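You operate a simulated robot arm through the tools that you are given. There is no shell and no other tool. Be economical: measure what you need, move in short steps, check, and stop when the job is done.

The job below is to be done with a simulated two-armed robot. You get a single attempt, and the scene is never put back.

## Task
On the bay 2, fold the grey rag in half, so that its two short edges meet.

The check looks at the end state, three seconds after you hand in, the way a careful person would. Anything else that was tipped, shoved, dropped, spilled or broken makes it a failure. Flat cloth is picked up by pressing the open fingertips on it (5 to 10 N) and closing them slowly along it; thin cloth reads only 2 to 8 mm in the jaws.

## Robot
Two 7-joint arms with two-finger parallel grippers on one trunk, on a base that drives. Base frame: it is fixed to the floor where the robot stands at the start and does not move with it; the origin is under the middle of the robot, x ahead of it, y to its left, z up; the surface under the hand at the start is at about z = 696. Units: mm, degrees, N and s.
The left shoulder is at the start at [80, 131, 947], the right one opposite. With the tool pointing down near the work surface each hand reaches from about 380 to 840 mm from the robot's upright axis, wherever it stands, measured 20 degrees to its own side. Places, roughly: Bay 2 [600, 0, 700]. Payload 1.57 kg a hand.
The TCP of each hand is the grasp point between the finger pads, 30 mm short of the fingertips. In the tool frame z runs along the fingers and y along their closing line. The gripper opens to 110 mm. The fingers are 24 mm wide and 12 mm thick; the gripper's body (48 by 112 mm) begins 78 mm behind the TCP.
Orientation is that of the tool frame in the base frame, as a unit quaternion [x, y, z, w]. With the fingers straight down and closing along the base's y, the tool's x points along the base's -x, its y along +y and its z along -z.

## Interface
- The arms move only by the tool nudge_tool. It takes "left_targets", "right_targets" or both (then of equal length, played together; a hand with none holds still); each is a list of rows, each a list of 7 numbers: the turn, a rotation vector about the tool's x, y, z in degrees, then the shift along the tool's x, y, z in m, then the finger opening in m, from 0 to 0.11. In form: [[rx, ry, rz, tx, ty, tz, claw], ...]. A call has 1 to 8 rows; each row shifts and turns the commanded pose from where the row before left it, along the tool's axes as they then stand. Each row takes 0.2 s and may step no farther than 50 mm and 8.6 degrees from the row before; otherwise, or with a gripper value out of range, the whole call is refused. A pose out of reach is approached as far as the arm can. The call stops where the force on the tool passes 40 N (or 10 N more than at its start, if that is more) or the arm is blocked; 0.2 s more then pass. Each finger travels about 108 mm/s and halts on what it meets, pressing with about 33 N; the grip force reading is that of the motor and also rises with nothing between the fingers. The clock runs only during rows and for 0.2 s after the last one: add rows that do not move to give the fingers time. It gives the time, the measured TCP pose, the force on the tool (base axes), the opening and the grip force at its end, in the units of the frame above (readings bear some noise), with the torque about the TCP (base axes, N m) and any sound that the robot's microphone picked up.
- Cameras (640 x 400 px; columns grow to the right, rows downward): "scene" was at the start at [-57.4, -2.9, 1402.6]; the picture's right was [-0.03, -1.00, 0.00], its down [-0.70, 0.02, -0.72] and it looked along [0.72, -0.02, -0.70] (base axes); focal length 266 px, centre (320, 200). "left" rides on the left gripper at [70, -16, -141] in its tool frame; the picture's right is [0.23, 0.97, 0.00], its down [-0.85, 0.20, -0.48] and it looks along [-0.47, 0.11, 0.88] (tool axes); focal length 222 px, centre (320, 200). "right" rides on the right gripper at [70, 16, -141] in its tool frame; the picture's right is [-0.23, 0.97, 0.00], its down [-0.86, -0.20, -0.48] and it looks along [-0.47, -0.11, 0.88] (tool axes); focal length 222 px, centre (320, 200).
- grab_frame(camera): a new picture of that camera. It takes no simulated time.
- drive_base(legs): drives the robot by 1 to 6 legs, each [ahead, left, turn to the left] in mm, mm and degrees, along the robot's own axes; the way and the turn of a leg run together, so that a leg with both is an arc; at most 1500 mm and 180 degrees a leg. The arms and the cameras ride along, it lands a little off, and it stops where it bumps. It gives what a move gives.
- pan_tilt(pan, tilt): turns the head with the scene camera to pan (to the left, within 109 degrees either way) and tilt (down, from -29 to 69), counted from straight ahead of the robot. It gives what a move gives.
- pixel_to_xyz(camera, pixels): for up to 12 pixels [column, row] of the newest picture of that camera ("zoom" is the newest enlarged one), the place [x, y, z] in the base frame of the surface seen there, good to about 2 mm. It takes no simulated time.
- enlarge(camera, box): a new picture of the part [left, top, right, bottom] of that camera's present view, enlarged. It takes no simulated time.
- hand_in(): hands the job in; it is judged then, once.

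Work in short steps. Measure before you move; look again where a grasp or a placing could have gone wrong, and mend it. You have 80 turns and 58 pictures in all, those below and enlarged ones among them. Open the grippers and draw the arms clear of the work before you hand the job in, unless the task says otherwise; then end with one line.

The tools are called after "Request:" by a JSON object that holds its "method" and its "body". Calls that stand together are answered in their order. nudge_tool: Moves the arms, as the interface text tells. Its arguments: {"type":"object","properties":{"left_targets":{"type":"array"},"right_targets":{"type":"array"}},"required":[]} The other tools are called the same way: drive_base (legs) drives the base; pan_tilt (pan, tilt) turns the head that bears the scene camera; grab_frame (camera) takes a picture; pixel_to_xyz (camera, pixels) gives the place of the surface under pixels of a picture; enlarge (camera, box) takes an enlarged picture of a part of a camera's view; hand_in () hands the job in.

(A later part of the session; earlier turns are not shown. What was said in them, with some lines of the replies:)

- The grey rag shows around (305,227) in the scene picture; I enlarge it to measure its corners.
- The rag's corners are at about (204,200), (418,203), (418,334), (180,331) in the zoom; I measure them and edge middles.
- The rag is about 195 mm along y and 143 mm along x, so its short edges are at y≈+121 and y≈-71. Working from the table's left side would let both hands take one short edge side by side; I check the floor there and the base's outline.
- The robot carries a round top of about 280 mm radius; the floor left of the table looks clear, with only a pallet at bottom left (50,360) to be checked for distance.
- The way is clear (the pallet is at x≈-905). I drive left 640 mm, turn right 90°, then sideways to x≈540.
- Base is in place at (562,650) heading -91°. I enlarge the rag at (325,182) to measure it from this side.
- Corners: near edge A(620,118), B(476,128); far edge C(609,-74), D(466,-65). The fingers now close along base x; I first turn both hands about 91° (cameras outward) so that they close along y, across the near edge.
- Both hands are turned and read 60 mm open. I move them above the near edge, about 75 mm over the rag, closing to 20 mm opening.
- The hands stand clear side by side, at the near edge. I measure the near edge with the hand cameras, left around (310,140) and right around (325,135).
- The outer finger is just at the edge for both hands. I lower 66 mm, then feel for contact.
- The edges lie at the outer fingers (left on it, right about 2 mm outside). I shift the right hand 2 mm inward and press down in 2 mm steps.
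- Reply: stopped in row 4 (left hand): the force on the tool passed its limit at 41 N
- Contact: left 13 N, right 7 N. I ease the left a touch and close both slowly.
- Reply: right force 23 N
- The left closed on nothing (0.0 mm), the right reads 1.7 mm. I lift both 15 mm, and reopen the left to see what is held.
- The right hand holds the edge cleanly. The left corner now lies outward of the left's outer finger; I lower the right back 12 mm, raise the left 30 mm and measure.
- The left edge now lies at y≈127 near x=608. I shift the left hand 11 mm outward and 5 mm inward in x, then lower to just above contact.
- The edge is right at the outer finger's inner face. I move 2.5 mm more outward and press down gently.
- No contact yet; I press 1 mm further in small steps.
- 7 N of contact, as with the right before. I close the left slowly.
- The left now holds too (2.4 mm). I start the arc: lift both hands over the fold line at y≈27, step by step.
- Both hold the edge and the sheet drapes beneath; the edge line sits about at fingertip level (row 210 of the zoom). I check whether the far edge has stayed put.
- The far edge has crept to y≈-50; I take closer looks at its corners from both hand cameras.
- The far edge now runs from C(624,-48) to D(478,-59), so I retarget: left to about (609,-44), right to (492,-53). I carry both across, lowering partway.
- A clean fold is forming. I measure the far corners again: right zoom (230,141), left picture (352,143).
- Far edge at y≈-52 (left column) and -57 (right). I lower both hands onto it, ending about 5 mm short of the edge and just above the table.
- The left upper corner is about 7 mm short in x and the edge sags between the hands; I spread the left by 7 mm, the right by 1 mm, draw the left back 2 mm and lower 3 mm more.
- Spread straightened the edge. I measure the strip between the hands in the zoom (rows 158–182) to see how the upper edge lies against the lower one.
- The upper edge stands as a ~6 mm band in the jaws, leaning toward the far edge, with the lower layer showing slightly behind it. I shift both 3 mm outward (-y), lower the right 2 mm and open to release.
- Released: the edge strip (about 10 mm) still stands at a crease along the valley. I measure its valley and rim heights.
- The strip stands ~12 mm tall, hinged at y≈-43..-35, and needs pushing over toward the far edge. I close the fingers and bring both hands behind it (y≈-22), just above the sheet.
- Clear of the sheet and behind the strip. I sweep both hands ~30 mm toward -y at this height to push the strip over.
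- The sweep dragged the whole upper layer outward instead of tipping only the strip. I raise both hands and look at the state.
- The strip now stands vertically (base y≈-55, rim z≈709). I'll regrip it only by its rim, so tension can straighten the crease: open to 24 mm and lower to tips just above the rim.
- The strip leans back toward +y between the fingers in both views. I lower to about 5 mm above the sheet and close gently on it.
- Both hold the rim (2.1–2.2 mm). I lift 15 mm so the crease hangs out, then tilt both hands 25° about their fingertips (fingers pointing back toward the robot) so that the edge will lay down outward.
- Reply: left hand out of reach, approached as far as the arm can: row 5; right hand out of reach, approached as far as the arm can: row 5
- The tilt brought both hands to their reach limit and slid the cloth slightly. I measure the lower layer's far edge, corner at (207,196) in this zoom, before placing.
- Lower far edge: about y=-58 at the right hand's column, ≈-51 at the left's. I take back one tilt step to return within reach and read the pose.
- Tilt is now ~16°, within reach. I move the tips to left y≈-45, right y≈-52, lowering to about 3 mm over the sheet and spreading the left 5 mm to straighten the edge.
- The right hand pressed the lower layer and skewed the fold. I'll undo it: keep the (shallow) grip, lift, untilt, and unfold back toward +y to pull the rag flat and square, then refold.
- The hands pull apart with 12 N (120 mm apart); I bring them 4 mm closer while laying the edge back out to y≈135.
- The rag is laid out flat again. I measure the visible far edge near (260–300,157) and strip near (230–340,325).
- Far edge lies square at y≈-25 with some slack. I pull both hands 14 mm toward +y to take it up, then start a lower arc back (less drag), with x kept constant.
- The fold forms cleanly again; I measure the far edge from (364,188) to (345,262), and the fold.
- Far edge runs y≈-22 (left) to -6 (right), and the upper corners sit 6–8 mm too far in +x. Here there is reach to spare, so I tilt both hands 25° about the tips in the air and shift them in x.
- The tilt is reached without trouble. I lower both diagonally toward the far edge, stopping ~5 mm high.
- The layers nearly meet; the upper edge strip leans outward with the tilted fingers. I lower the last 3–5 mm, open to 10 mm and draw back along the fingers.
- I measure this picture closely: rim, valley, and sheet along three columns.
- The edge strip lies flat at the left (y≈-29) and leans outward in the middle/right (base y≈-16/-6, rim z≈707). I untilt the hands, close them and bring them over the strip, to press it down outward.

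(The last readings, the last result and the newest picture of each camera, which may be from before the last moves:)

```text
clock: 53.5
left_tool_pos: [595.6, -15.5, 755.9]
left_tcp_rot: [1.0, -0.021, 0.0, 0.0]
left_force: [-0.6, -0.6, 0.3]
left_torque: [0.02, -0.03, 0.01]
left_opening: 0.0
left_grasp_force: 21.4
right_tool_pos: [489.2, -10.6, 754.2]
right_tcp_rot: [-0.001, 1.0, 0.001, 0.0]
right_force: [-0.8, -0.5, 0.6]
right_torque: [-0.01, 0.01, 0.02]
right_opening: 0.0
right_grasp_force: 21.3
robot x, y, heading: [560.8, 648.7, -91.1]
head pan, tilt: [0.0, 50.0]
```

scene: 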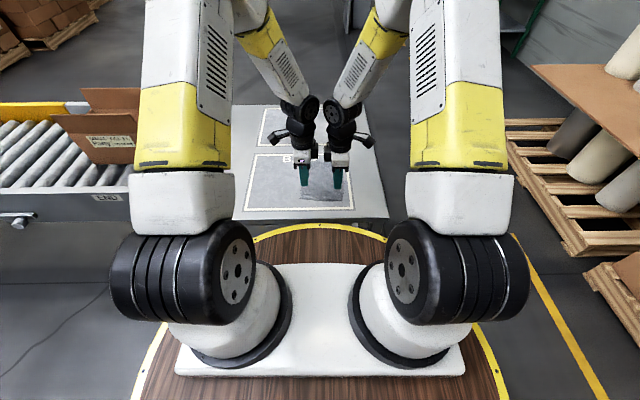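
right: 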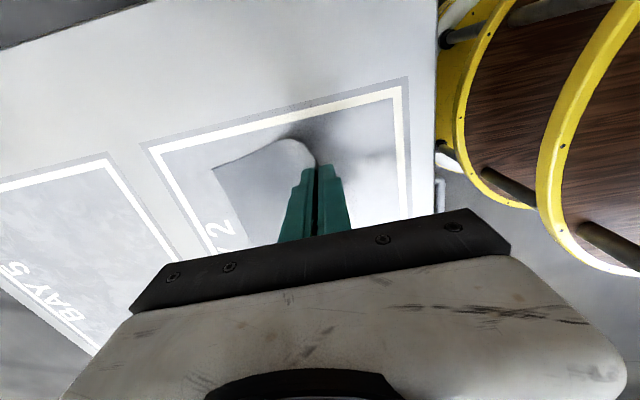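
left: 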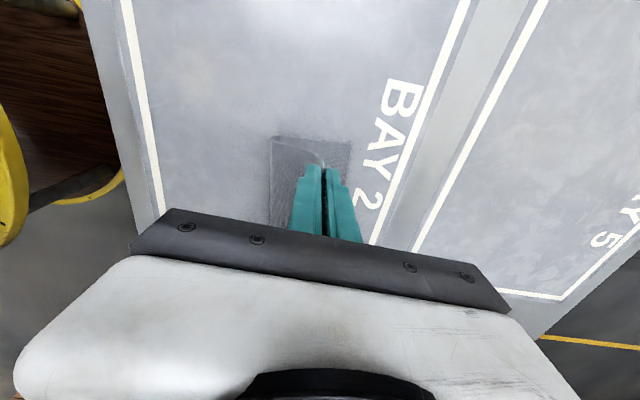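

Tips at z≈723 over the strip. I descend while drifting 7 mm outward, then press lightly.

Request:
{"method": "nudge_tool", "body": {"left_targets": [[0, 0, 0, 0, 0.001, 0.01, 0.0], [0, 0, 0, 0, 0.003, 0.007, 0.0], [0, 0, 0, 0, 0.003, 0.006, 0.0], [0, 0, 0, 0, 0, 0.003, 0.0], [0, 0, 0, 0, 0, 0.001, 0.0], [0, 0, 0, 0, 0, 0, 0.0]], "right_targets": [[0, 0, 0, 0, -0.001, 0.009, 0.0], [0, 0, 0, 0, -0.003, 0.006, 0.0], [0, 0, 0, 0, -0.003, 0.006, 0.0], [0, 0, 0, 0, 0, 0.003, 0.0], [0, 0, 0, 0, 0, 0.001, 0.0], [0, 0, 0, 0, 0, 0, 0.0]]}}

```text
clock: 54.9
left_tool_pos: [595.5, -23.6, 727.7]
left_tcp_rot: [1.0, -0.02, 0.0, 0.001]
left_force: [2.6, 2.0, 19.6]
left_torque: [0.09, -0.13, 0.03]
left_opening: 0.0
left_grasp_force: 21.6
right_tool_pos: [492.4, -14.9, 729.8]
right_tcp_rot: [-0.001, 1.0, 0.001, -0.001]
right_force: [0.4, 0.2, 0.5]
right_torque: [0.0, 0.02, -0.02]
right_opening: 0.0
right_grasp_force: 21.4
robot x, y, heading: [565.1, 651.1, -91.0]
head pan, tilt: [0.0, 50.0]
```

Left presses with 20 N; right still free. I lower the right 2 mm in small steps and hold a moment.

Request:
{"method": "nudge_tool", "body": {"left_targets": [[0, 0, 0, 0, 0, -0.0002, 0.0], [0, 0, 0, 0, 0, 0, 0.0], [0, 0, 0, 0, 0, 0, 0.0], [0, 0, 0, 0, 0, 0, 0.0]], "right_targets": [[0, 0, 0, 0, 0, 0.001, 0.0], [0, 0, 0, 0, 0, 0.0007, 0.0], [0, 0, 0, 0, 0, 0.0005, 0.0], [0, 0, 0, 0, 0, 0, 0.0]]}}

```text
clock: 55.9
left_tool_pos: [595.0, -25.3, 728.4]
left_tcp_rot: [1.0, -0.022, 0.0, 0.001]
left_force: [2.3, 2.7, 22.2]
left_torque: [0.1, -0.09, 0.03]
left_opening: 0.1
left_grasp_force: 21.5
right_tool_pos: [492.2, -17.3, 727.5]
right_tcp_rot: [-0.001, 1.0, 0.002, 0.0]
right_force: [-0.3, -0.2, 2.6]
right_torque: [0.03, -0.01, -0.01]
right_opening: 0.1
right_grasp_force: 21.0
robot x, y, heading: [560.1, 648.2, -90.9]
head pan, tilt: [0.0, 50.0]
```

Right touches with 3 N. I press it slightly more, lift both, move the right aside and the left over the middle (x≈545).

Request:
{"method": "nudge_tool", "body": {"left_targets": [[0, 0, 0, 0, 0, 0, 0.0], [0, 0, 0, 0, 0, 0, 0.0], [0, 0, 0, 0, 0, -0.028, 0.0], [0, 0, 0, -0.025, -0.004, 0, 0.0], [0, 0, 0, -0.025, -0.004, 0, 0.0], [0, 0, 0, 0, 0.0, 0.009, 0.0], [0, 0, 0, 0, 0.003, 0.007, 0.0], [0, 0, 0, 0, 0.003, 0.007, 0.0]], "right_targets": [[0, 0, 0, 0, 0, 0.0005, 0.0], [0, 0, 0, 0, 0, 0, 0.0], [0, 0, 0, 0.0, 0, -0.04, 0.0], [0, 0, 0, 0.035, 0, 0, 0.0], [0, 0, 0, 0.035, 0, 0, 0.0], [0, 0, 0, 0, 0, 0, 0.0], [0, 0, 0, 0, 0, 0, 0.0], [0, 0, 0, 0, 0, 0, 0.0]]}}

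Request:
{"method": "nudge_tool", "body": {"left_targets": [[0, 0, 0, 0, 0, 0.003, 0.0], [0, 0, 0, 0, 0, 0.0012, 0.0], [0, 0, 0, 0, 0, 0, 0.0], [0, 0, 0, 0, 0, 0, 0.0]]}}

```text
clock: 57.7
left_tool_pos: [544.9, -20.0, 732.0]
left_tcp_rot: [1.0, -0.022, 0.001, 0.0]
left_force: [-0.3, -0.6, 0.3]
left_torque: [0.0, 0.0, -0.01]
left_opening: 0.2
left_grasp_force: 21.5
right_tool_pos: [422.8, -20.2, 769.9]
right_tcp_rot: [0.0, 1.0, 0.001, 0.0]
right_force: [-0.5, -0.5, -0.1]
right_torque: [0.02, 0.0, 0.0]
right_opening: 0.1
right_grasp_force: 21.2
robot x, y, heading: [562.5, 650.3, -91.3]
head pan, tilt: [0.0, 50.0]
```

```text
clock: 58.7
left_tool_pos: [544.4, -19.0, 728.0]
left_tcp_rot: [1.0, -0.021, 0.0, 0.0]
left_force: [0.3, 0.7, 1.7]
left_torque: [0.04, 0.04, 0.0]
left_opening: 0.0
left_grasp_force: 21.2
right_tool_pos: [423.2, -20.7, 769.5]
right_tcp_rot: [0.0, 1.0, 0.001, 0.0]
right_force: [1.0, 0.6, 0.5]
right_torque: [-0.01, 0.0, 0.02]
right_opening: 0.0
right_grasp_force: 21.3
robot x, y, heading: [561.4, 649.2, -91.0]
head pan, tilt: [0.0, 50.0]
```

I press the middle a little more, then lift and move both hands well aside for a look.

Request:
{"method": "nudge_tool", "body": {"left_targets": [[0, 0, 0, 0, 0, 0.0006, 0.0], [0, 0, 0, 0, 0, 0.0003, 0.0], [0, 0, 0, 0, 0, 0, 0.0], [0, 0, 0, 0, 0, -0.03, 0.0], [0, 0, 0, 0, 0, -0.04, 0.0], [0, 0, 0, 0.045, 0, 0, 0.0], [0, 0, 0, 0.045, 0, 0, 0.0], [0, 0, 0, 0.045, 0, 0, 0.0]], "right_targets": [[0, 0, 0, 0, 0, 0, 0.0], [0, 0, 0, 0, 0, 0, 0.0], [0, 0, 0, 0, 0, 0, 0.0], [0, 0, 0, 0, 0, -0.02, 0.0], [0, 0, 0, 0, 0, 0, 0.0], [0, 0, 0, 0, 0, 0, 0.0], [0, 0, 0, 0, 0, 0, 0.0], [0, 0, 0, 0, 0, 0, 0.0]]}}

Request:
{"method": "enlarge", "body": {"camera": "scene", "box": [297, 155, 357, 199]}}

Request:
{"method": "pixel_to_xyz", "body": {"camera": "zoom", "pixels": [[320, 200]]}}

```text
clock: 60.5
left_tool_pos: [677.9, -24.5, 795.4]
left_tcp_rot: [1.0, -0.023, 0.0, 0.0]
left_force: [0.3, -0.3, -0.3]
left_torque: [-0.02, -0.08, 0.01]
left_opening: 0.0
left_grasp_force: 20.6
right_tool_pos: [422.9, -17.7, 790.1]
right_tcp_rot: [-0.002, 1.0, 0.001, 0.001]
right_force: [0.2, 0.4, -0.3]
right_torque: [0.01, -0.04, 0.01]
right_opening: 0.0
right_grasp_force: 21.5
robot x, y, heading: [563.2, 649.0, -91.2]
head pan, tilt: [0.0, 50.0]
```

```text
9.09 times, centred on (327, 177) of scene
```

zoom: 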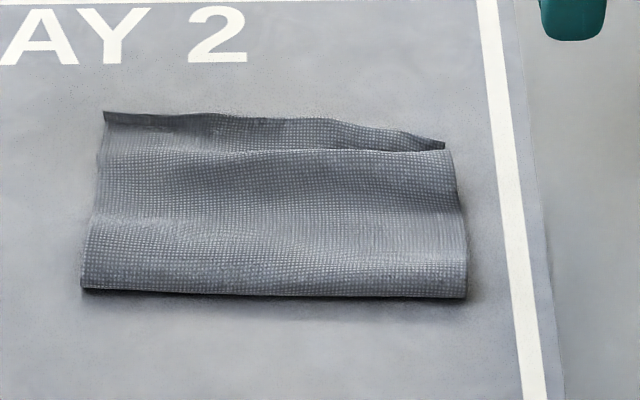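

```text
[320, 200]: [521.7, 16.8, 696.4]
```

Request:
{"method": "pixel_to_xyz", "body": {"camera": "zoom", "pixels": [[108, 116], [120, 125], [120, 145], [120, 160], [200, 118], [200, 130], [200, 145], [200, 160], [300, 122], [300, 132], [300, 143], [300, 155]]}}

Request:
{"method": "pixel_to_xyz", "body": {"camera": "zoom", "pixels": [[380, 133], [380, 140], [380, 148], [380, 158], [440, 144], [440, 148], [440, 156], [448, 154], [85, 285], [460, 290], [300, 288], [300, 200]]}}

```text
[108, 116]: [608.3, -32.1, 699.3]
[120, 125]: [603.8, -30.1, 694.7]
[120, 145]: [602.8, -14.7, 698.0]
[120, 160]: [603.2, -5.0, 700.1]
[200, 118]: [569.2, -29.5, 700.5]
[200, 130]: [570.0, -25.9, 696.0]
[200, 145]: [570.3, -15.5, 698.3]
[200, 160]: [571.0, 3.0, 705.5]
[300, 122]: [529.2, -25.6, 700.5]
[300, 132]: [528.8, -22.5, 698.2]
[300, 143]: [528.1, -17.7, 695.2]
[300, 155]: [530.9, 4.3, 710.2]
```

```text
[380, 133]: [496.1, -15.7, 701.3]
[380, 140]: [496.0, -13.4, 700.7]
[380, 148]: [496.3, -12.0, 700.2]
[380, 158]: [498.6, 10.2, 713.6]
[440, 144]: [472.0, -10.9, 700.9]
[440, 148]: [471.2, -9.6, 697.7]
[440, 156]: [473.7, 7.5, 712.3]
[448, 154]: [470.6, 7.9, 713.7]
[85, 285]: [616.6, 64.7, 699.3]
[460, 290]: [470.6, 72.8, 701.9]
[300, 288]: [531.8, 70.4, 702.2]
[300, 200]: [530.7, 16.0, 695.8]
```

One picture is left, so I use free measurements on this zoom: a denser profile of the hump at the columns 380 and 250.

Request:
{"method": "pixel_to_xyz", "body": {"camera": "zoom", "pixels": [[380, 150], [380, 152], [380, 154], [380, 165], [380, 175], [380, 190], [380, 205], [380, 220], [380, 240], [380, 260], [380, 275], [380, 290]]}}

Request:
{"method": "pixel_to_xyz", "body": {"camera": "zoom", "pixels": [[150, 116], [150, 122], [150, 130], [150, 138], [150, 146], [150, 150], [150, 154], [150, 165], [150, 180], [150, 200], [150, 230], [150, 260]]}}

Request:
{"method": "pixel_to_xyz", "body": {"camera": "zoom", "pixels": [[250, 118], [250, 124], [250, 132], [250, 140], [250, 146], [250, 150], [250, 154], [250, 165], [250, 180], [250, 200], [250, 230], [250, 260]]}}

```text
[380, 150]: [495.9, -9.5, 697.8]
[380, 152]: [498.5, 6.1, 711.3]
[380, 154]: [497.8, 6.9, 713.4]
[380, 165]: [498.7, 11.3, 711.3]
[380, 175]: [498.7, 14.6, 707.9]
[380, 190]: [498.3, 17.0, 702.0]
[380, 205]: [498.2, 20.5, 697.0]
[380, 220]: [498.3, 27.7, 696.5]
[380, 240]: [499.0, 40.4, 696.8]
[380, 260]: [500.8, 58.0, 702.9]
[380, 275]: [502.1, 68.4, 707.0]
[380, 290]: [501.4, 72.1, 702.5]
```

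```text
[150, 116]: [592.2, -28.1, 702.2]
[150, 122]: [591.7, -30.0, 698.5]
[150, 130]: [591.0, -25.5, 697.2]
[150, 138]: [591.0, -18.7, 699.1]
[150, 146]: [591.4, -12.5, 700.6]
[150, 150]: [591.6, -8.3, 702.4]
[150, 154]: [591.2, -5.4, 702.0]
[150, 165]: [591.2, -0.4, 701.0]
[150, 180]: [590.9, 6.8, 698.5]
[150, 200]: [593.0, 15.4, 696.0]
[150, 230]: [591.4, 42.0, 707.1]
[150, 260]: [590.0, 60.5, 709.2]
```

```text
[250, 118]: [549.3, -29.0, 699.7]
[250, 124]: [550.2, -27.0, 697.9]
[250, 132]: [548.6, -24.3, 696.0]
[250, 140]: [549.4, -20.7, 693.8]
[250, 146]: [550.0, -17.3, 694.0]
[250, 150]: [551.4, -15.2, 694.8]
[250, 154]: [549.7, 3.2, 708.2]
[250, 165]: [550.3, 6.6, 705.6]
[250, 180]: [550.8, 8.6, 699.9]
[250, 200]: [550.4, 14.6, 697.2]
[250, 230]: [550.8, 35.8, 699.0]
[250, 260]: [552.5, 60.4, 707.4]
```

The profile shows the upper layer overshooting the lower edge by about 8–10 mm (rim y≈-29/-16), with slack in a hump at y≈5. I'll set fingertips near the rim on both sides and drag the upper layer back toward the fold.

Request:
{"method": "nudge_tool", "body": {"left_targets": [[0, 0, 0, -0.042, 0, 0, 0.0], [0, 0, 0, -0.042, 0, 0, 0.0], [0, 0, 0, 0, 0, 0.032, 0.0], [0, 0, 0, 0, 0, 0.03, 0.0], [0, 0, 0, 0, 0, 0.003, 0.0], [0, 0, 0, 0, 0, 0, 0.0]], "right_targets": [[0, 0, 0, -0.0355, 0.003, 0, 0.0], [0, 0, 0, -0.0355, 0.003, 0, 0.0], [0, 0, 0, 0, 0, 0.03, 0.0], [0, 0, 0, 0, 0, 0.028, 0.0], [0, 0, 0, 0, 0, 0.003, 0.0], [0, 0, 0, 0, 0, 0, 0.0]]}}

```text
clock: 61.9
left_tool_pos: [593.8, -19.7, 732.8]
left_tcp_rot: [1.0, -0.021, 0.0, 0.0]
left_force: [0.0, -0.1, -0.3]
left_torque: [0.0, -0.02, 0.02]
left_opening: 0.0
left_grasp_force: 21.3
right_tool_pos: [490.2, -14.6, 727.8]
right_tcp_rot: [0.0, 1.0, -0.001, 0.0]
right_force: [-2.5, -0.1, 21.0]
right_torque: [0.07, 0.04, -0.02]
right_opening: 0.0
right_grasp_force: 21.4
robot x, y, heading: [562.2, 650.3, -91.0]
head pan, tilt: [0.0, 50.0]
```

The right already presses with 21 N; I ease it 0.6 mm and lower the left 4 mm to contact.

Request:
{"method": "nudge_tool", "body": {"left_targets": [[0, 0, 0, 0, 0, 0.003, 0.0], [0, 0, 0, 0, 0, 0.001, 0.0], [0, 0, 0, 0, 0, 0.0005, 0.0], [0, 0, 0, 0, 0, 0, 0.0]], "right_targets": [[0, 0, 0, 0, 0, -0.0003, 0.0], [0, 0, 0, 0, 0, -0.0003, 0.0], [0, 0, 0, 0, 0, 0, 0.0], [0, 0, 0, 0, 0, 0, 0.0]]}}

```text
clock: 62.9
left_tool_pos: [595.3, -20.6, 729.3]
left_tcp_rot: [1.0, -0.022, 0.0, 0.001]
left_force: [-0.9, 2.3, 9.1]
left_torque: [0.02, -0.02, 0.0]
left_opening: 0.1
left_grasp_force: 21.4
right_tool_pos: [491.8, -12.8, 726.6]
right_tcp_rot: [-0.001, 1.0, -0.001, 0.0]
right_force: [-2.0, -4.3, 27.6]
right_torque: [0.0, 0.04, 0.0]
right_opening: 0.0
right_grasp_force: 21.4
robot x, y, heading: [561.9, 646.8, -91.0]
head pan, tilt: [0.0, 50.0]
```

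I ease the right, then drag both 8 mm toward +y, lift 3.5 mm, and sweep on to y≈+35 just above the layers to push the hump into the fold.

Request:
{"method": "nudge_tool", "body": {"left_targets": [[0, 0, 0, 0, 0, 0, 0.0], [0, 0, 0, 0, -0.003, 0, 0.0], [0, 0, 0, 0, -0.003, 0, 0.0], [0, 0, 0, 0, -0.002, 0, 0.0], [0, 0, 0, 0, 0, -0.0035, 0.0], [0, 0, 0, -0.0005, -0.014, 0, 0.0], [0, 0, 0, -0.0005, -0.014, 0, 0.0], [0, 0, 0, -0.0005, -0.014, 0, 0.0]], "right_targets": [[0, 0, 0, 0, 0, -0.0006, 0.0], [0, 0, 0, 0, 0.003, 0, 0.0], [0, 0, 0, 0, 0.003, 0, 0.0], [0, 0, 0, 0, 0.002, 0, 0.0], [0, 0, 0, 0, 0, -0.0035, 0.0], [0, 0, 0, 0, 0.013, 0, 0.0], [0, 0, 0, 0, 0.013, 0, 0.0], [0, 0, 0, 0, 0.013, 0, 0.0]]}}

```text
clock: 64.7
left_tool_pos: [595.1, 29.7, 730.1]
left_tcp_rot: [1.0, -0.021, 0.001, -0.001]
left_force: [0.2, 0.6, 0.4]
left_torque: [0.0, 0.02, 0.01]
left_opening: 0.1
left_grasp_force: 21.1
right_tool_pos: [491.2, 33.2, 730.7]
right_tcp_rot: [-0.002, 1.0, 0.001, -0.001]
right_force: [0.4, -0.3, -0.8]
right_torque: [0.0, 0.0, 0.0]
right_opening: 0.0
right_grasp_force: 21.2
robot x, y, heading: [559.8, 645.6, -91.4]
head pan, tilt: [0.0, 50.0]
```

Swept to y≈31 without load. Next I press the fold loop (y≈65) down lightly with both hands.

Request:
{"method": "nudge_tool", "body": {"left_targets": [[0, 0, 0, 0, 0, -0.022, 0.0], [0, 0, 0, -0.0015, -0.034, 0, 0.0], [0, 0, 0, 0, 0, 0.01, 0.0], [0, 0, 0, 0, 0, 0.006, 0.0], [0, 0, 0, 0, 0, 0.004, 0.0], [0, 0, 0, 0, 0, 0.0015, 0.0], [0, 0, 0, 0, 0, 0, 0.0]], "right_targets": [[0, 0, 0, 0, 0, -0.022, 0.0], [0, 0, 0, 0, 0.034, 0, 0.0], [0, 0, 0, 0, 0, 0.01, 0.0], [0, 0, 0, 0, 0, 0.006, 0.0], [0, 0, 0, 0, 0, 0.004, 0.0], [0, 0, 0, 0, 0, 0.0015, 0.0], [0, 0, 0, 0, 0, 0, 0.0]]}}

```text
clock: 66.3
left_tool_pos: [595.5, 63.2, 730.1]
left_tcp_rot: [1.0, -0.022, 0.0, 0.0]
left_force: [1.1, -0.5, -0.5]
left_torque: [0.04, -0.05, -0.01]
left_opening: 0.0
left_grasp_force: 21.7
right_tool_pos: [493.0, 68.6, 729.9]
right_tcp_rot: [-0.001, 1.0, 0.001, -0.001]
right_force: [-0.1, 0.4, 0.6]
right_torque: [0.0, -0.01, 0.04]
right_opening: 0.2
right_grasp_force: 21.9
robot x, y, heading: [560.2, 648.8, -91.2]
head pan, tilt: [0.0, 50.0]
```

I press 1 mm further, then lift and move both hands clear sideways for the last picture.

Request:
{"method": "nudge_tool", "body": {"left_targets": [[0, 0, 0, 0, 0, 0.001, 0.0], [0, 0, 0, 0, 0, 0, 0.0], [0, 0, 0, 0, 0, -0.04, 0.0], [0, 0, 0, 0, 0, -0.045, 0.02], [0, 0, 0, 0.045, 0, 0, 0.04], [0, 0, 0, 0.045, 0, 0, 0.04], [0, 0, 0, 0.045, 0, 0, 0.04]], "right_targets": [[0, 0, 0, 0, 0, 0.001, 0.0], [0, 0, 0, 0, 0, 0, 0.0], [0, 0, 0, 0, 0, -0.04, 0.0], [0, 0, 0, 0, 0, -0.045, 0.02], [0, 0, 0, 0.04, 0, 0, 0.04], [0, 0, 0, 0.04, 0, 0, 0.04], [0, 0, 0, 0.04, 0, 0, 0.04]]}}

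Request:
{"method": "enlarge", "body": {"camera": "scene", "box": [297, 155, 357, 199]}}

Request:
{"method": "pixel_to_xyz", "body": {"camera": "zoom", "pixels": [[150, 118], [150, 126], [150, 134], [150, 142], [150, 150], [150, 158], [150, 170], [150, 190], [150, 220], [150, 250], [150, 275], [150, 290]]}}

Request:
{"method": "pixel_to_xyz", "body": {"camera": "zoom", "pixels": [[380, 128], [380, 134], [380, 140], [380, 146], [380, 152], [380, 160], [380, 170], [380, 190], [380, 220], [380, 250], [380, 275], [380, 290]]}}

Request:
{"method": "pixel_to_xyz", "body": {"camera": "zoom", "pixels": [[260, 118], [260, 124], [260, 130], [260, 138], [260, 146], [260, 154], [260, 165], [260, 190], [260, 220], [260, 250], [260, 275], [260, 290]]}}

```text
clock: 67.9
left_tool_pos: [734.6, 57.5, 814.2]
left_tcp_rot: [1.0, -0.021, -0.001, 0.0]
left_force: [-0.6, 0.6, 0.1]
left_torque: [-0.02, 0.01, -0.01]
left_opening: 40.0
left_grasp_force: 0.1
right_tool_pos: [370.1, 70.6, 814.7]
right_tcp_rot: [-0.001, 1.0, 0.002, 0.0]
right_force: [-0.9, -0.9, -0.2]
right_torque: [-0.01, -0.01, 0.01]
right_opening: 40.3
right_grasp_force: 0.0
robot x, y, heading: [559.8, 649.3, -91.2]
head pan, tilt: [0.0, 50.0]
```

```text
9.09 times, centred on (327, 177) of scene
```

zoom: 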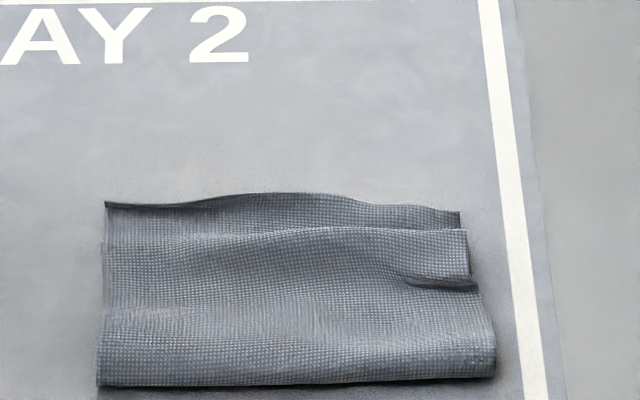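

```text
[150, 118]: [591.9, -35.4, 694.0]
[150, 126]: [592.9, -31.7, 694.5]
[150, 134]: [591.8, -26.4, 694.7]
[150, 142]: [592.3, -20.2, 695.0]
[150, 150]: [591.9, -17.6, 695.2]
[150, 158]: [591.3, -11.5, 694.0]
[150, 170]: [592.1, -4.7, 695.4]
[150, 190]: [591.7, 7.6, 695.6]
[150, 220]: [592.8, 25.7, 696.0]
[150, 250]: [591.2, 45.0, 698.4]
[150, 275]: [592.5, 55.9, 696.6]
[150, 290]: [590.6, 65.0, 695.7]
```

```text
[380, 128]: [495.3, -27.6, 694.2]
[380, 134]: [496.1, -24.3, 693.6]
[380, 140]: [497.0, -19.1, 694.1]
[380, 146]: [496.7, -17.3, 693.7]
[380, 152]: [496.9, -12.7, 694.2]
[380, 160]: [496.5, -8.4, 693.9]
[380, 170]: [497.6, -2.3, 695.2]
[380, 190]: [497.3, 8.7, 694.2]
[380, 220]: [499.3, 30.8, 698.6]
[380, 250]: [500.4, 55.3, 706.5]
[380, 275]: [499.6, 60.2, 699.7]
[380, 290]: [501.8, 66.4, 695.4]
```

```text
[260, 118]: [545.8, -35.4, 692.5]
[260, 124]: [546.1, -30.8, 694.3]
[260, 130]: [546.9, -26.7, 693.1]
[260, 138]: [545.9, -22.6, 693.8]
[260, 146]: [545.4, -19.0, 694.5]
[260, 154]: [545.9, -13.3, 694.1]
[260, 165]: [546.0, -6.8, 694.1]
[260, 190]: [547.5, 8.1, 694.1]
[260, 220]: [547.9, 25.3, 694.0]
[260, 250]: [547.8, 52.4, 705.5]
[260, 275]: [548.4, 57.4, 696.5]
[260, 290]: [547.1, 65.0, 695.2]
```

The sweep carried the whole folded rag ~50 mm toward +y, still folded. I measure its profile on this last picture.

Request:
{"method": "pixel_to_xyz", "body": {"camera": "zoom", "pixels": [[150, 204], [150, 210], [150, 220], [150, 230], [150, 240], [150, 255], [150, 280], [150, 310], [150, 340], [150, 360], [150, 375], [150, 383]]}}

Request:
{"method": "pixel_to_xyz", "body": {"camera": "zoom", "pixels": [[280, 194], [280, 202], [280, 212], [280, 222], [280, 228], [280, 236], [280, 250], [280, 280], [280, 310], [280, 350], [280, 370], [280, 383]]}}

Request:
{"method": "pixel_to_xyz", "body": {"camera": "zoom", "pixels": [[430, 208], [430, 214], [430, 222], [430, 227], [430, 234], [430, 250], [430, 265], [430, 274], [430, 280], [430, 292], [430, 330], [430, 375]]}}

Request:
{"method": "pixel_to_xyz", "body": {"camera": "zoom", "pixels": [[108, 205], [105, 245], [104, 300], [100, 375], [457, 213], [464, 235], [467, 265], [475, 285], [485, 310], [492, 360], [478, 292], [420, 284]]}}

```text
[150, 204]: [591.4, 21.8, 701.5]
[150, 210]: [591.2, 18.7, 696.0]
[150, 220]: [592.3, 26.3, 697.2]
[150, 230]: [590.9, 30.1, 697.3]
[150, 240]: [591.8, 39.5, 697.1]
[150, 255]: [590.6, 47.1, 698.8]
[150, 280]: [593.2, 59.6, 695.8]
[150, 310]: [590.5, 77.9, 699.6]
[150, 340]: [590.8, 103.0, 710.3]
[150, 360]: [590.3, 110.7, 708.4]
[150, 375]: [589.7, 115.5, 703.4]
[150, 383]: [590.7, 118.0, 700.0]
```

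```text
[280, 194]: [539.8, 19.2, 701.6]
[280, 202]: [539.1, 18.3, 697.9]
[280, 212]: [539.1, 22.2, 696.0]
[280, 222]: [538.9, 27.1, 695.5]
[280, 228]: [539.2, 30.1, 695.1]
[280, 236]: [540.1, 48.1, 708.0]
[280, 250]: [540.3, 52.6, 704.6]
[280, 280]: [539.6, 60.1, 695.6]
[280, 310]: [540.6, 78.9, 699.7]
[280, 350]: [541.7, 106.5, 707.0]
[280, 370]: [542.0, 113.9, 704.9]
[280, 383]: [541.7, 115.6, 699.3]
```

```text
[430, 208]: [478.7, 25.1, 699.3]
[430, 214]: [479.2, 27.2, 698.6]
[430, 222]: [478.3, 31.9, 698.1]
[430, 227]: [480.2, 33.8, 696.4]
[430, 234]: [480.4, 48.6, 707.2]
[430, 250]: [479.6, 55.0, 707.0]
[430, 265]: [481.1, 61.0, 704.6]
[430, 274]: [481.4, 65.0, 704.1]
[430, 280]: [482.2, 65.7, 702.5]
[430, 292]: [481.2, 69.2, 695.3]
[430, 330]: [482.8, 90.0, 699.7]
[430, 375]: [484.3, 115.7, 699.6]
```

```text
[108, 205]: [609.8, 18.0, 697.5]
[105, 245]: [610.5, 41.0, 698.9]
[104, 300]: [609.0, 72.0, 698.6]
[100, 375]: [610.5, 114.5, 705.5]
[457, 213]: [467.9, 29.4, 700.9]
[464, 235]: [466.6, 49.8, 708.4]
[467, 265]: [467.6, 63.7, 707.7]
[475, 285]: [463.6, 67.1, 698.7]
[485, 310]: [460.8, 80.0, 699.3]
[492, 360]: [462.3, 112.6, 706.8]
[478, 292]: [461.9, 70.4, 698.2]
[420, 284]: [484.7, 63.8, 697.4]
```

The folded rag spans y≈18–27 to 118 (≈98 mm, half of 195), with a slack ripple in the upper layer and a pleat at the right. I move the right hand beside the far edge and see whether one more picture is allowed.

Request:
{"method": "nudge_tool", "body": {"right_targets": [[0, 0, 0, -0.04, -0.025, 0, 0.03], [0, 0, 0, -0.04, -0.025, 0, 0.02], [0, 0, 0, -0.04, -0.025, 0, 0.0], [0, 0, 0, 0, 0, 0, 0.0]]}}

Request:
{"method": "enlarge", "body": {"camera": "right", "box": [230, 70, 470, 230]}}

```text
clock: 68.9
left_tool_pos: [734.3, 57.0, 814.8]
left_tcp_rot: [1.0, -0.022, 0.0, 0.001]
left_force: [-0.2, 0.6, -0.4]
left_torque: [-0.02, 0.0, 0.02]
left_opening: 40.2
left_grasp_force: 0.0
right_tool_pos: [489.8, -7.5, 813.2]
right_tcp_rot: [-0.001, 1.0, 0.002, 0.0]
right_force: [-0.2, 0.2, -0.3]
right_torque: [0.04, 0.01, 0.0]
right_opening: 0.0
right_grasp_force: 21.8
robot x, y, heading: [560.4, 646.8, -91.1]
head pan, tilt: [0.0, 50.0]
```

```text
refused: no pictures are left
```

No pictures remain. Since the geometry is known from the last measurements, I'll redo the placing by dead reckoning: regrip the upper edge (y≈18 at x=597, y≈25 at x=482), unfold taut, and fold by a travel set by the rag's length. First I go above the edge.

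Request:
{"method": "nudge_tool", "body": {"left_targets": [[0, 0, 0, -0.0452, 0.0131, 0, 0.016], [0, 0, 0, -0.0452, 0.0131, 0, 0.016], [0, 0, 0, -0.0452, 0.0131, 0, 0.016], [0, 0, 0, 0, 0, 0.038, 0.016], [0, 0, 0, 0, 0, 0.036, 0.016], [0, 0, 0, 0, 0, 0, 0.016]], "right_targets": [[0, 0, 0, 0.0078, 0.013, 0, 0.016], [0, 0, 0, 0, 0.013, 0, 0.016], [0, 0, 0, 0, 0.013, 0, 0.016], [0, 0, 0, 0, 0, 0.038, 0.016], [0, 0, 0, 0, 0, 0.035, 0.016], [0, 0, 0, 0, 0, 0, 0.016]]}}

Request:
{"method": "nudge_tool", "body": {"left_targets": [[0, 0, 0, 0, 0, 0, 0.016]], "right_targets": [[0, 0, 0, 0, 0, 0, 0.016]]}}

```text
clock: 70.3
left_tool_pos: [595.1, 25.9, 740.3]
left_tcp_rot: [1.0, -0.022, 0.0, 0.0]
left_force: [-0.5, 0.7, 0.3]
left_torque: [0.0, 0.02, -0.02]
left_opening: 16.2
left_grasp_force: 0.0
right_tool_pos: [481.8, 33.0, 741.0]
right_tcp_rot: [0.0, 1.0, 0.001, 0.0]
right_force: [-0.3, 0.3, 0.3]
right_torque: [-0.03, -0.04, 0.0]
right_opening: 15.9
right_grasp_force: 0.2
robot x, y, heading: [561.3, 652.6, -91.0]
head pan, tilt: [0.0, 50.0]
```

```text
clock: 70.7
left_tool_pos: [594.7, 25.9, 740.6]
left_tcp_rot: [1.0, -0.022, 0.0, -0.001]
left_force: [-0.8, -0.2, 0.2]
left_torque: [0.03, 0.0, 0.0]
left_opening: 16.0
left_grasp_force: 0.0
right_tool_pos: [481.0, 31.7, 740.0]
right_tcp_rot: [-0.001, 1.0, 0.001, 0.0]
right_force: [-0.6, -0.6, -0.6]
right_torque: [0.01, 0.01, -0.01]
right_opening: 16.0
right_grasp_force: 0.1
robot x, y, heading: [564.1, 651.7, -91.0]
head pan, tilt: [0.0, 50.0]
```

Left sits 1.5 mm and right 1 mm too far in; I correct and lower toward contact.

Request:
{"method": "nudge_tool", "body": {"left_targets": [[0, 0, 0, 0, 0.0015, 0.006, 0.016], [0, 0, 0, 0, 0, 0.004, 0.016], [0, 0, 0, 0, 0, 0.001, 0.016], [0, 0, 0, 0, 0, 0, 0.016]], "right_targets": [[0, 0, 0, 0, -0.001, 0.006, 0.016], [0, 0, 0, 0, 0, 0.004, 0.016], [0, 0, 0, 0, 0, 0.001, 0.016], [0, 0, 0, 0, 0, 0, 0.016]]}}

```text
clock: 71.7
left_tool_pos: [594.3, 21.9, 728.8]
left_tcp_rot: [1.0, -0.022, 0.0, 0.001]
left_force: [-0.3, 0.6, 0.7]
left_torque: [0.04, 0.01, 0.02]
left_opening: 15.9
left_grasp_force: 0.2
right_tool_pos: [483.9, 31.0, 731.1]
right_tcp_rot: [-0.001, 1.0, 0.001, 0.0]
right_force: [0.3, -0.7, 0.1]
right_torque: [0.02, 0.01, 0.0]
right_opening: 15.9
right_grasp_force: 0.0
robot x, y, heading: [562.3, 648.2, -91.1]
head pan, tilt: [0.0, 50.0]
```

No contact yet; I go 1–1.5 mm further in small steps.

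Request:
{"method": "nudge_tool", "body": {"left_targets": [[0, 0, 0, 0, 0, 0.0005, 0.016], [0, 0, 0, 0, 0, 0.0005, 0.016], [0, 0, 0, 0, 0, 0.0003, 0.016], [0, 0, 0, 0, 0, 0, 0.016]], "right_targets": [[0, 0, 0, 0, 0, 0.0006, 0.016], [0, 0, 0, 0, 0, 0.0005, 0.016], [0, 0, 0, 0, 0, 0.0005, 0.016], [0, 0, 0, 0, 0, 0, 0.016]]}}

```text
clock: 72.7
left_tool_pos: [593.6, 22.2, 727.6]
left_tcp_rot: [1.0, -0.023, 0.0, 0.0]
left_force: [-0.8, 1.0, 1.6]
left_torque: [0.0, -0.05, -0.01]
left_opening: 15.9
left_grasp_force: 0.0
right_tool_pos: [483.8, 30.7, 730.4]
right_tcp_rot: [-0.001, 1.0, 0.002, 0.0]
right_force: [-0.9, 0.6, 1.5]
right_torque: [0.06, -0.01, 0.01]
right_opening: 15.8
right_grasp_force: 0.1
robot x, y, heading: [564.3, 646.5, -91.1]
head pan, tilt: [0.0, 50.0]
```

Light contact on both. I press 0.5 mm more and close slowly.

Request:
{"method": "nudge_tool", "body": {"left_targets": [[0, 0, 0, 0, 0, 0.0004, 0.016], [0, 0, 0, 0, 0, 0, 0.013], [0, 0, 0, 0, 0, 0, 0.01], [0, 0, 0, 0, 0, 0, 0.007], [0, 0, 0, 0, 0, 0, 0.004], [0, 0, 0, 0, 0, 0, 0.001], [0, 0, 0, 0, 0, 0, 0.0], [0, 0, 0, 0, 0, 0, 0.0]], "right_targets": [[0, 0, 0, 0, 0, 0.0005, 0.016], [0, 0, 0, 0, 0, 0, 0.013], [0, 0, 0, 0, 0, 0, 0.01], [0, 0, 0, 0, 0, 0, 0.007], [0, 0, 0, 0, 0, 0, 0.004], [0, 0, 0, 0, 0, 0, 0.001], [0, 0, 0, 0, 0, 0, 0.0], [0, 0, 0, 0, 0, 0, 0.0]]}}

```text
clock: 74.5
left_tool_pos: [593.5, 22.6, 728.3]
left_tcp_rot: [1.0, -0.022, 0.0, 0.0]
left_force: [0.4, 0.0, 1.4]
left_torque: [0.01, -0.02, 0.01]
left_opening: 0.0
left_grasp_force: 21.3
right_tool_pos: [485.2, 33.0, 729.0]
right_tcp_rot: [0.0, 1.0, 0.001, 0.0]
right_force: [-0.4, 1.2, 10.2]
right_torque: [0.1, 0.05, 0.0]
right_opening: 2.1
right_grasp_force: 24.1
robot x, y, heading: [561.8, 648.7, -91.1]
head pan, tilt: [0.0, 50.0]
```

Right holds a single layer (2.1 mm); left missed with too little pressure. I reopen the left and press it firmer.

Request:
{"method": "nudge_tool", "body": {"left_targets": [[0, 0, 0, 0, 0, -0.004, 0.016], [0, 0, 0, 0, -0.0005, 0.0, 0.018], [0, 0, 0, 0, 0, 0.004, 0.018], [0, 0, 0, 0, 0, 0.0007, 0.018], [0, 0, 0, 0, 0, 0.0005, 0.018], [0, 0, 0, 0, 0, 0, 0.018]]}}

```text
clock: 75.9
left_tool_pos: [594.4, 23.0, 729.7]
left_tcp_rot: [1.0, -0.022, 0.001, 0.0]
left_force: [0.9, 0.0, 1.5]
left_torque: [0.04, -0.03, 0.01]
left_opening: 18.0
left_grasp_force: 0.0
right_tool_pos: [484.4, 33.2, 729.2]
right_tcp_rot: [-0.001, 1.0, 0.001, 0.0]
right_force: [0.0, 2.0, 11.2]
right_torque: [0.09, 0.06, -0.04]
right_opening: 2.1
right_grasp_force: 23.6
robot x, y, heading: [559.0, 650.8, -91.1]
head pan, tilt: [0.0, 50.0]
```

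Request:
{"method": "nudge_tool", "body": {"left_targets": [[0, 0, 0, 0, 0, 0.0006, 0.018], [0, 0, 0, 0, 0, 0.0005, 0.018], [0, 0, 0, 0, 0, 0, 0.018]]}}

```text
clock: 76.7
left_tool_pos: [593.5, 21.8, 729.0]
left_tcp_rot: [1.0, -0.022, 0.0, 0.001]
left_force: [1.4, 2.0, 19.4]
left_torque: [0.45, -0.18, -0.01]
left_opening: 19.6
left_grasp_force: 1.3
right_tool_pos: [484.9, 34.1, 729.4]
right_tcp_rot: [-0.001, 1.0, 0.001, 0.0]
right_force: [-0.9, 0.3, 7.3]
right_torque: [0.05, 0.05, -0.01]
right_opening: 1.7
right_grasp_force: 23.9
robot x, y, heading: [563.8, 649.0, -91.2]
head pan, tilt: [0.0, 50.0]
```

Now 19 N, borne by the inner finger on the cloth. I close slowly with a slight ease.

Request:
{"method": "nudge_tool", "body": {"left_targets": [[0, 0, 0, 0, 0, -0.0002, 0.016], [0, 0, 0, 0, 0, 0, 0.013], [0, 0, 0, 0, 0, 0, 0.01], [0, 0, 0, 0, 0, 0, 0.007], [0, 0, 0, 0, 0, 0, 0.004], [0, 0, 0, 0, 0, 0, 0.001], [0, 0, 0, 0, 0, 0, 0.0], [0, 0, 0, 0, 0, 0, 0.0]]}}

```text
clock: 78.5
left_tool_pos: [593.3, 22.6, 728.2]
left_tcp_rot: [1.0, -0.022, 0.0, 0.001]
left_force: [-1.5, 7.3, 37.9]
left_torque: [0.5, -0.08, 0.04]
left_opening: 2.5
left_grasp_force: 23.8
right_tool_pos: [484.4, 33.1, 728.8]
right_tcp_rot: [0.0, 1.0, 0.0, 0.001]
right_force: [-0.6, -0.7, 3.4]
right_torque: [0.01, 0.01, -0.01]
right_opening: 1.9
right_grasp_force: 23.7
robot x, y, heading: [559.7, 650.0, -91.1]
head pan, tilt: [0.0, 50.0]
```

Both edges are held as single layers (2.5 and 1.9 mm). I lift and unfold back toward +y, in a high arc.

Request:
{"method": "nudge_tool", "body": {"left_targets": [[0, 0, 0, 0, 0, -0.025, 0.0], [0, 0, 0, -0.0002, -0.005, -0.025, 0], [0, 0, 0, -0.0009, -0.02, -0.02, 0], [0, 0, 0, -0.0012, -0.028, -0.012, 0], [0, 0, 0, -0.0013, -0.03, -0.005, 0], [0, 0, 0, -0.0013, -0.03, 0, 0], [0, 0, 0, -0.0013, -0.03, 0.008, 0], [0, 0, 0, 0, 0, 0, 0]], "right_targets": [[0, 0, 0, 0, 0, -0.025, 0.0], [0, 0, 0, 0, 0.005, -0.025, 0], [0, 0, 0, 0, 0.018, -0.02, 0], [0, 0, 0, 0, 0.026, -0.012, 0], [0, 0, 0, 0, 0.028, -0.005, 0], [0, 0, 0, 0, 0.028, 0, 0], [0, 0, 0, 0, 0.027, 0.008, 0], [0, 0, 0, 0, 0, 0, 0]]}}

```text
clock: 80.3
left_tool_pos: [593.0, 164.1, 807.2]
left_tcp_rot: [1.0, -0.021, 0.0, 0.0]
left_force: [-0.7, -0.8, 0.9]
left_torque: [0.04, 0.01, -0.01]
left_opening: 2.5
left_grasp_force: 23.5
right_tool_pos: [485.0, 165.1, 808.2]
right_tcp_rot: [-0.001, 1.0, 0.001, -0.001]
right_force: [0.1, 0.1, -0.6]
right_torque: [0.0, 0.0, 0.01]
right_opening: 2.0
right_grasp_force: 23.3
robot x, y, heading: [560.7, 648.2, -91.4]
head pan, tilt: [0.0, 50.0]
```

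Both still hold. I lay out to y≈222 (taut, squaring the rag), spreading the hands 5 mm to straighten the edge.

Request:
{"method": "nudge_tool", "body": {"left_targets": [[0, 0, 0, 0.0002, -0.02, 0.015, 0.0], [0, 0, 0, 0.0002, -0.017, 0.022, 0], [0, 0, 0, 0, -0.012, 0.02, 0], [0, 0, 0, 0, -0.005, 0.015, 0], [0, 0, 0, 0, -0.004, 0, 0], [0, 0, 0, 0, 0, 0, 0]], "right_targets": [[0, 0, 0, 0.001, 0.02, 0.015, 0.0], [0, 0, 0, 0.001, 0.017, 0.022, 0], [0, 0, 0, 0, 0.012, 0.02, 0], [0, 0, 0, 0, 0.005, 0.015, 0], [0, 0, 0, 0, 0.003, 0, 0], [0, 0, 0, 0, 0, 0, 0]]}}

```text
clock: 81.7
left_tool_pos: [596.8, 223.4, 734.1]
left_tcp_rot: [1.0, -0.022, 0.0, 0.0]
left_force: [-1.0, 0.4, 0.3]
left_torque: [0.04, -0.02, -0.04]
left_opening: 2.6
left_grasp_force: 24.0
right_tool_pos: [482.7, 222.1, 737.0]
right_tcp_rot: [-0.001, 1.0, 0.0, 0.0]
right_force: [0.9, -0.1, 0.3]
right_torque: [0.0, -0.05, 0.01]
right_opening: 1.9
right_grasp_force: 22.8
robot x, y, heading: [563.4, 649.6, -91.3]
head pan, tilt: [0.0, 50.0]
```

Edge is straight (±1 N across). I pull 6 mm further to be sure it is taut, then fold back along the low arc; the total travel shall be ≈174 mm (length minus twice the gripped strip).

Request:
{"method": "nudge_tool", "body": {"left_targets": [[0, 0, 0, -0.0003, -0.006, 0, 0], [0, 0, 0, 0, 0, 0, 0], [0, 0, 0, 0.0005, 0.01, -0.02, 0.0], [0, 0, 0, 0.0006, 0.014, -0.018, 0.0], [0, 0, 0, 0.0008, 0.018, -0.014, 0.0], [0, 0, 0, 0.0009, 0.02, -0.008, 0.0], [0, 0, 0, 0.001, 0.022, -0.004, 0], [0, 0, 0, 0.001, 0.022, 0, 0]], "right_targets": [[0, 0, 0, 0, 0.006, 0, 0], [0, 0, 0, 0, 0, 0, 0], [0, 0, 0, 0, -0.01, -0.02, 0.0], [0, 0, 0, 0, -0.014, -0.018, 0.0], [0, 0, 0, 0, -0.018, -0.014, 0.0], [0, 0, 0, 0, -0.02, -0.008, 0.0], [0, 0, 0, 0, -0.022, -0.004, 0], [0, 0, 0, 0, -0.022, 0, 0]]}}

Request:
{"method": "nudge_tool", "body": {"left_targets": [[0, 0, 0, 0.001, 0.022, 0.004, 0], [0, 0, 0, 0, 0, 0, 0], [8.4, 0, 0, 0, 0.0046, 0.0003, 0.0], [8.4, 0, 0, 0, 0.0046, 0.0003, 0.0], [8.4, 0, 0, 0, 0.0046, 0.0003, 0.0], [8.4, 0, 0, 0, 0.0046, 0.0003, 0.0], [0, 0, 0, 0, 0, 0, 0.0]], "right_targets": [[0, 0, 0, 0, -0.022, 0.004, 0], [0, 0, 0, 0, 0, 0, 0], [-8.4, 0, 0, 0, -0.0046, 0.0003, 0.0], [-8.4, 0, 0, 0, -0.0046, 0.0003, 0.0], [-8.4, 0, 0, 0, -0.0046, 0.0003, 0.0], [-8.4, 0, 0, 0, -0.0046, 0.0003, 0.0], [0, 0, 0, 0, 0, 0, 0.0]]}}

```text
clock: 83.5
left_tool_pos: [597.1, 124.5, 796.0]
left_tcp_rot: [1.0, -0.022, 0.0, 0.0]
left_force: [0.3, -0.3, 0.6]
left_torque: [-0.02, -0.02, -0.03]
left_opening: 2.6
left_grasp_force: 23.5
right_tool_pos: [483.3, 121.2, 802.0]
right_tcp_rot: [-0.001, 1.0, 0.002, 0.0]
right_force: [-0.4, 0.3, -0.6]
right_torque: [-0.02, 0.0, -0.02]
right_opening: 1.7
right_grasp_force: 23.7
robot x, y, heading: [563.4, 649.1, -91.1]
head pan, tilt: [0.0, 50.0]
```

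```text
clock: 85.1
left_tool_pos: [595.8, 85.1, 788.7]
left_tcp_rot: [0.957, -0.022, 0.006, -0.29]
left_force: [-0.7, -0.8, -0.1]
left_torque: [-0.01, -0.01, 0.0]
left_opening: 2.5
left_grasp_force: 24.4
right_tool_pos: [484.4, 81.4, 791.3]
right_tcp_rot: [-0.002, 0.957, 0.291, -0.001]
right_force: [-0.1, -0.5, -0.2]
right_torque: [-0.03, 0.02, 0.04]
right_opening: 2.3
right_grasp_force: 23.4
robot x, y, heading: [561.4, 647.5, -91.1]
head pan, tilt: [0.0, 50.0]
```

Tilted 34° in the air at tip y≈100. I lower both diagonally to the far edge, tips at y≈55.

Request:
{"method": "nudge_tool", "body": {"left_targets": [[0, 0, 0, 0.0004, 0.014, 0.0041, 0.0], [0, 0, 0, 0.0004, 0.014, 0.0041, 0.0], [0, 0, 0, 0.0004, 0.014, 0.0041, 0.0], [0, 0, 0, 0.0004, 0.014, 0.0041, 0.0], [0, 0, 0, 0.0004, 0.012, 0.0031, 0.0], [0, 0, 0, 0, 0, 0, 0.0]], "right_targets": [[0, 0, 0, 0, -0.0139, 0.0047, 0.0], [0, 0, 0, 0, -0.0139, 0.0047, 0.0], [0, 0, 0, 0, -0.0139, 0.0047, 0.0], [0, 0, 0, 0, -0.0139, 0.0047, 0.0], [0, 0, 0, 0, -0.012, 0.0037, 0.0], [0, 0, 0, 0, 0, 0, 0.0]]}}

```text
clock: 86.5
left_tool_pos: [596.8, 38.3, 734.4]
left_tcp_rot: [0.957, -0.02, 0.006, -0.289]
left_force: [-0.2, -0.4, 0.5]
left_torque: [-0.04, 0.03, 0.0]
left_opening: 2.6
left_grasp_force: 24.4
right_tool_pos: [483.3, 38.4, 735.6]
right_tcp_rot: [0.0, 0.957, 0.291, -0.001]
right_force: [0.1, -0.5, -0.2]
right_torque: [-0.05, 0.02, -0.02]
right_opening: 2.0
right_grasp_force: 23.7
robot x, y, heading: [561.4, 649.2, -91.2]
head pan, tilt: [0.0, 50.0]
```

In place with no contact load. I lower 1.5 mm, open to 8 mm and draw back along the fingers, up and outward.

Request:
{"method": "nudge_tool", "body": {"left_targets": [[0, 0, 0, 0, 0.0008, 0.00125, 0.0], [0, 0, 0, 0, 0, 0, 0.004], [0, 0, 0, 0, 0, 0, 0.008], [0, 0, 0, 0, 0, -0.008, 0.009], [0, 0, 0, 0, 0, -0.015, 0.01], [0, 0, 0, 0, 0, -0.03, 0.01], [0, 0, 0, 0, 0, -0.03, 0.01], [0, 0, 0, 0, 0, 0, 0.0]], "right_targets": [[0, 0, 0, 0, -0.0008, 0.00125, 0.0], [0, 0, 0, 0, 0, 0, 0.004], [0, 0, 0, 0, 0, 0, 0.008], [0, 0, 0, 0, 0, -0.008, 0.009], [0, 0, 0, 0, 0, -0.015, 0.01], [0, 0, 0, 0, 0, -0.03, 0.01], [0, 0, 0, 0, 0, -0.03, 0.01], [0, 0, 0, 0, 0, 0, 0.0]]}}

```text
clock: 88.3
left_tool_pos: [592.4, -5.7, 802.6]
left_tcp_rot: [0.957, -0.021, 0.006, -0.288]
left_force: [-0.6, -0.4, 0.6]
left_torque: [-0.02, 0.02, -0.02]
left_opening: 0.0
left_grasp_force: 21.4
right_tool_pos: [482.9, -8.3, 803.2]
right_tcp_rot: [-0.001, 0.957, 0.291, -0.001]
right_force: [-0.5, 0.0, 0.6]
right_torque: [0.03, 0.0, 0.01]
right_opening: 0.2
right_grasp_force: 20.7
robot x, y, heading: [562.9, 650.5, -91.2]
head pan, tilt: [0.0, 50.0]
5 turns are left
```

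Released. With few turns left, I do one press: untilt, bring the closed tips over the edge strip, press it lightly outward, then lift straight up.

Request:
{"method": "nudge_tool", "body": {"left_targets": [[-8.4, 0, 0, 0, -0.0046, -0.0003, 0.0], [-8.4, 0, 0, 0, -0.0046, -0.0003, 0.0], [-8.4, 0, 0, 0, -0.0046, -0.0003, 0.0], [-8.4, 0, 0, 0, -0.0046, -0.0003, 0.0], [0, 0, 0, -0.0015, -0.04, 0, 0.0], [0, 0, 0, 0, 0, 0.034, 0.0], [0, 0, 0, 0, 0, 0.03, 0.0], [0, 0, 0, 0, 0, 0, 0.0]], "right_targets": [[8.4, 0, 0, 0, 0.0046, -0.0003, 0.0], [8.4, 0, 0, 0, 0.0046, -0.0003, 0.0], [8.4, 0, 0, 0, 0.0046, -0.0003, 0.0], [8.4, 0, 0, 0, 0.0046, -0.0003, 0.0], [0, 0, 0, -0.004, 0.042, 0, 0.0], [0, 0, 0, 0, 0, 0.034, 0.0], [0, 0, 0, 0, 0, 0.03, 0.0], [0, 0, 0, 0, 0, 0, 0.0]]}}

```text
clock: 90.1
left_tool_pos: [594.6, 51.4, 747.1]
left_tcp_rot: [1.0, -0.022, 0.0, -0.001]
left_force: [-0.5, 0.6, -0.4]
left_torque: [0.0, 0.03, 0.02]
left_opening: 0.0
left_grasp_force: 21.3
right_tool_pos: [490.3, 51.4, 746.4]
right_tcp_rot: [0.0, 1.0, 0.001, 0.0]
right_force: [0.4, 0.4, 0.3]
right_torque: [-0.01, -0.01, 0.01]
right_opening: 0.0
right_grasp_force: 21.0
robot x, y, heading: [564.2, 649.3, -91.3]
head pan, tilt: [0.0, 50.0]
4 turns are left
```

Over the strip at z≈747. I press down 18 mm drifting 6 mm outward, then lift, and afterwards move both hands clear with the grippers open.

Request:
{"method": "nudge_tool", "body": {"left_targets": [[0, 0, 0, 0, 0.001, 0.008, 0.0], [0, 0, 0, 0, 0.003, 0.005, 0.0], [0, 0, 0, 0, 0.002, 0.004, 0.0], [0, 0, 0, 0, 0, 0.001, 0.0], [0, 0, 0, 0, 0, 0, 0.0], [0, 0, 0, 0, 0, -0.025, 0.0], [0, 0, 0, 0, 0, -0.045, 0.0]], "right_targets": [[0, 0, 0, 0, -0.001, 0.008, 0.0], [0, 0, 0, 0, -0.003, 0.005, 0.0], [0, 0, 0, 0, -0.002, 0.004, 0.0], [0, 0, 0, 0, 0, 0.001, 0.0], [0, 0, 0, 0, 0, 0, 0.0], [0, 0, 0, 0, 0, -0.025, 0.0], [0, 0, 0, 0, 0, -0.045, 0.0]]}}

Request:
{"method": "nudge_tool", "body": {"left_targets": [[0, 0, 0, 0, 0, -0.045, 0.0], [0, 0, 0, 0, 0, -0.03, 0.0], [0, 0, 0, 0.045, 0, 0, 0.04], [0, 0, 0, 0.045, 0, 0, 0.08], [0, 0, 0, 0.045, 0, 0, 0.08], [0, 0, 0, 0.02, 0, 0, 0.08]], "right_targets": [[0, 0, 0, 0, 0, -0.045, 0.0], [0, 0, 0, 0, 0, -0.03, 0.0], [0, 0, 0, 0.045, 0, 0, 0.04], [0, 0, 0, 0.045, 0, 0, 0.08], [0, 0, 0, 0.045, 0, 0, 0.08], [0, 0, 0, 0.02, 0, 0, 0.08]]}}

```text
clock: 91.7
left_tool_pos: [593.2, 41.3, 798.7]
left_tcp_rot: [1.0, -0.022, 0.0, -0.002]
left_force: [0.6, -0.4, 0.1]
left_torque: [0.01, 0.0, 0.02]
left_opening: 0.0
left_grasp_force: 21.3
right_tool_pos: [485.5, 45.6, 794.3]
right_tcp_rot: [-0.001, 1.0, 0.002, 0.001]
right_force: [0.0, 0.7, -0.4]
right_torque: [0.02, -0.05, -0.01]
right_opening: 0.0
right_grasp_force: 21.5
robot x, y, heading: [561.1, 648.2, -91.3]
head pan, tilt: [0.0, 50.0]
```

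```text
clock: 93.1
left_tool_pos: [749.7, 35.4, 870.5]
left_tcp_rot: [1.0, -0.022, -0.001, 0.0]
left_force: [-1.1, 0.3, 0.9]
left_torque: [-0.03, 0.0, 0.01]
left_opening: 79.8
left_grasp_force: 0.0
right_tool_pos: [330.1, 44.4, 873.7]
right_tcp_rot: [-0.002, 1.0, 0.001, 0.0]
right_force: [0.2, -0.6, 1.0]
right_torque: [0.02, 0.04, 0.0]
right_opening: 80.0
right_grasp_force: 0.1
robot x, y, heading: [561.8, 647.5, -91.1]
head pan, tilt: [0.0, 50.0]
3 turns are left
```

Both hands are clear with the grippers open, and nothing else was touched, so I hand in.

Request:
{"method": "hand_in", "body": {}}

```text
The job is handed in.
```

I folded the grey rag in half on bay 2 and handed the job in, but I couldn't check by picture that its short edges meet. The picture budget ran out before the final fold, so I placed that one by position and force readings only. The two edges could be off by several millimetres, and the upper layer may have a slight ripple. Both grippers are open and clear of the rag, and I saw no sign that anything else was touched or moved.
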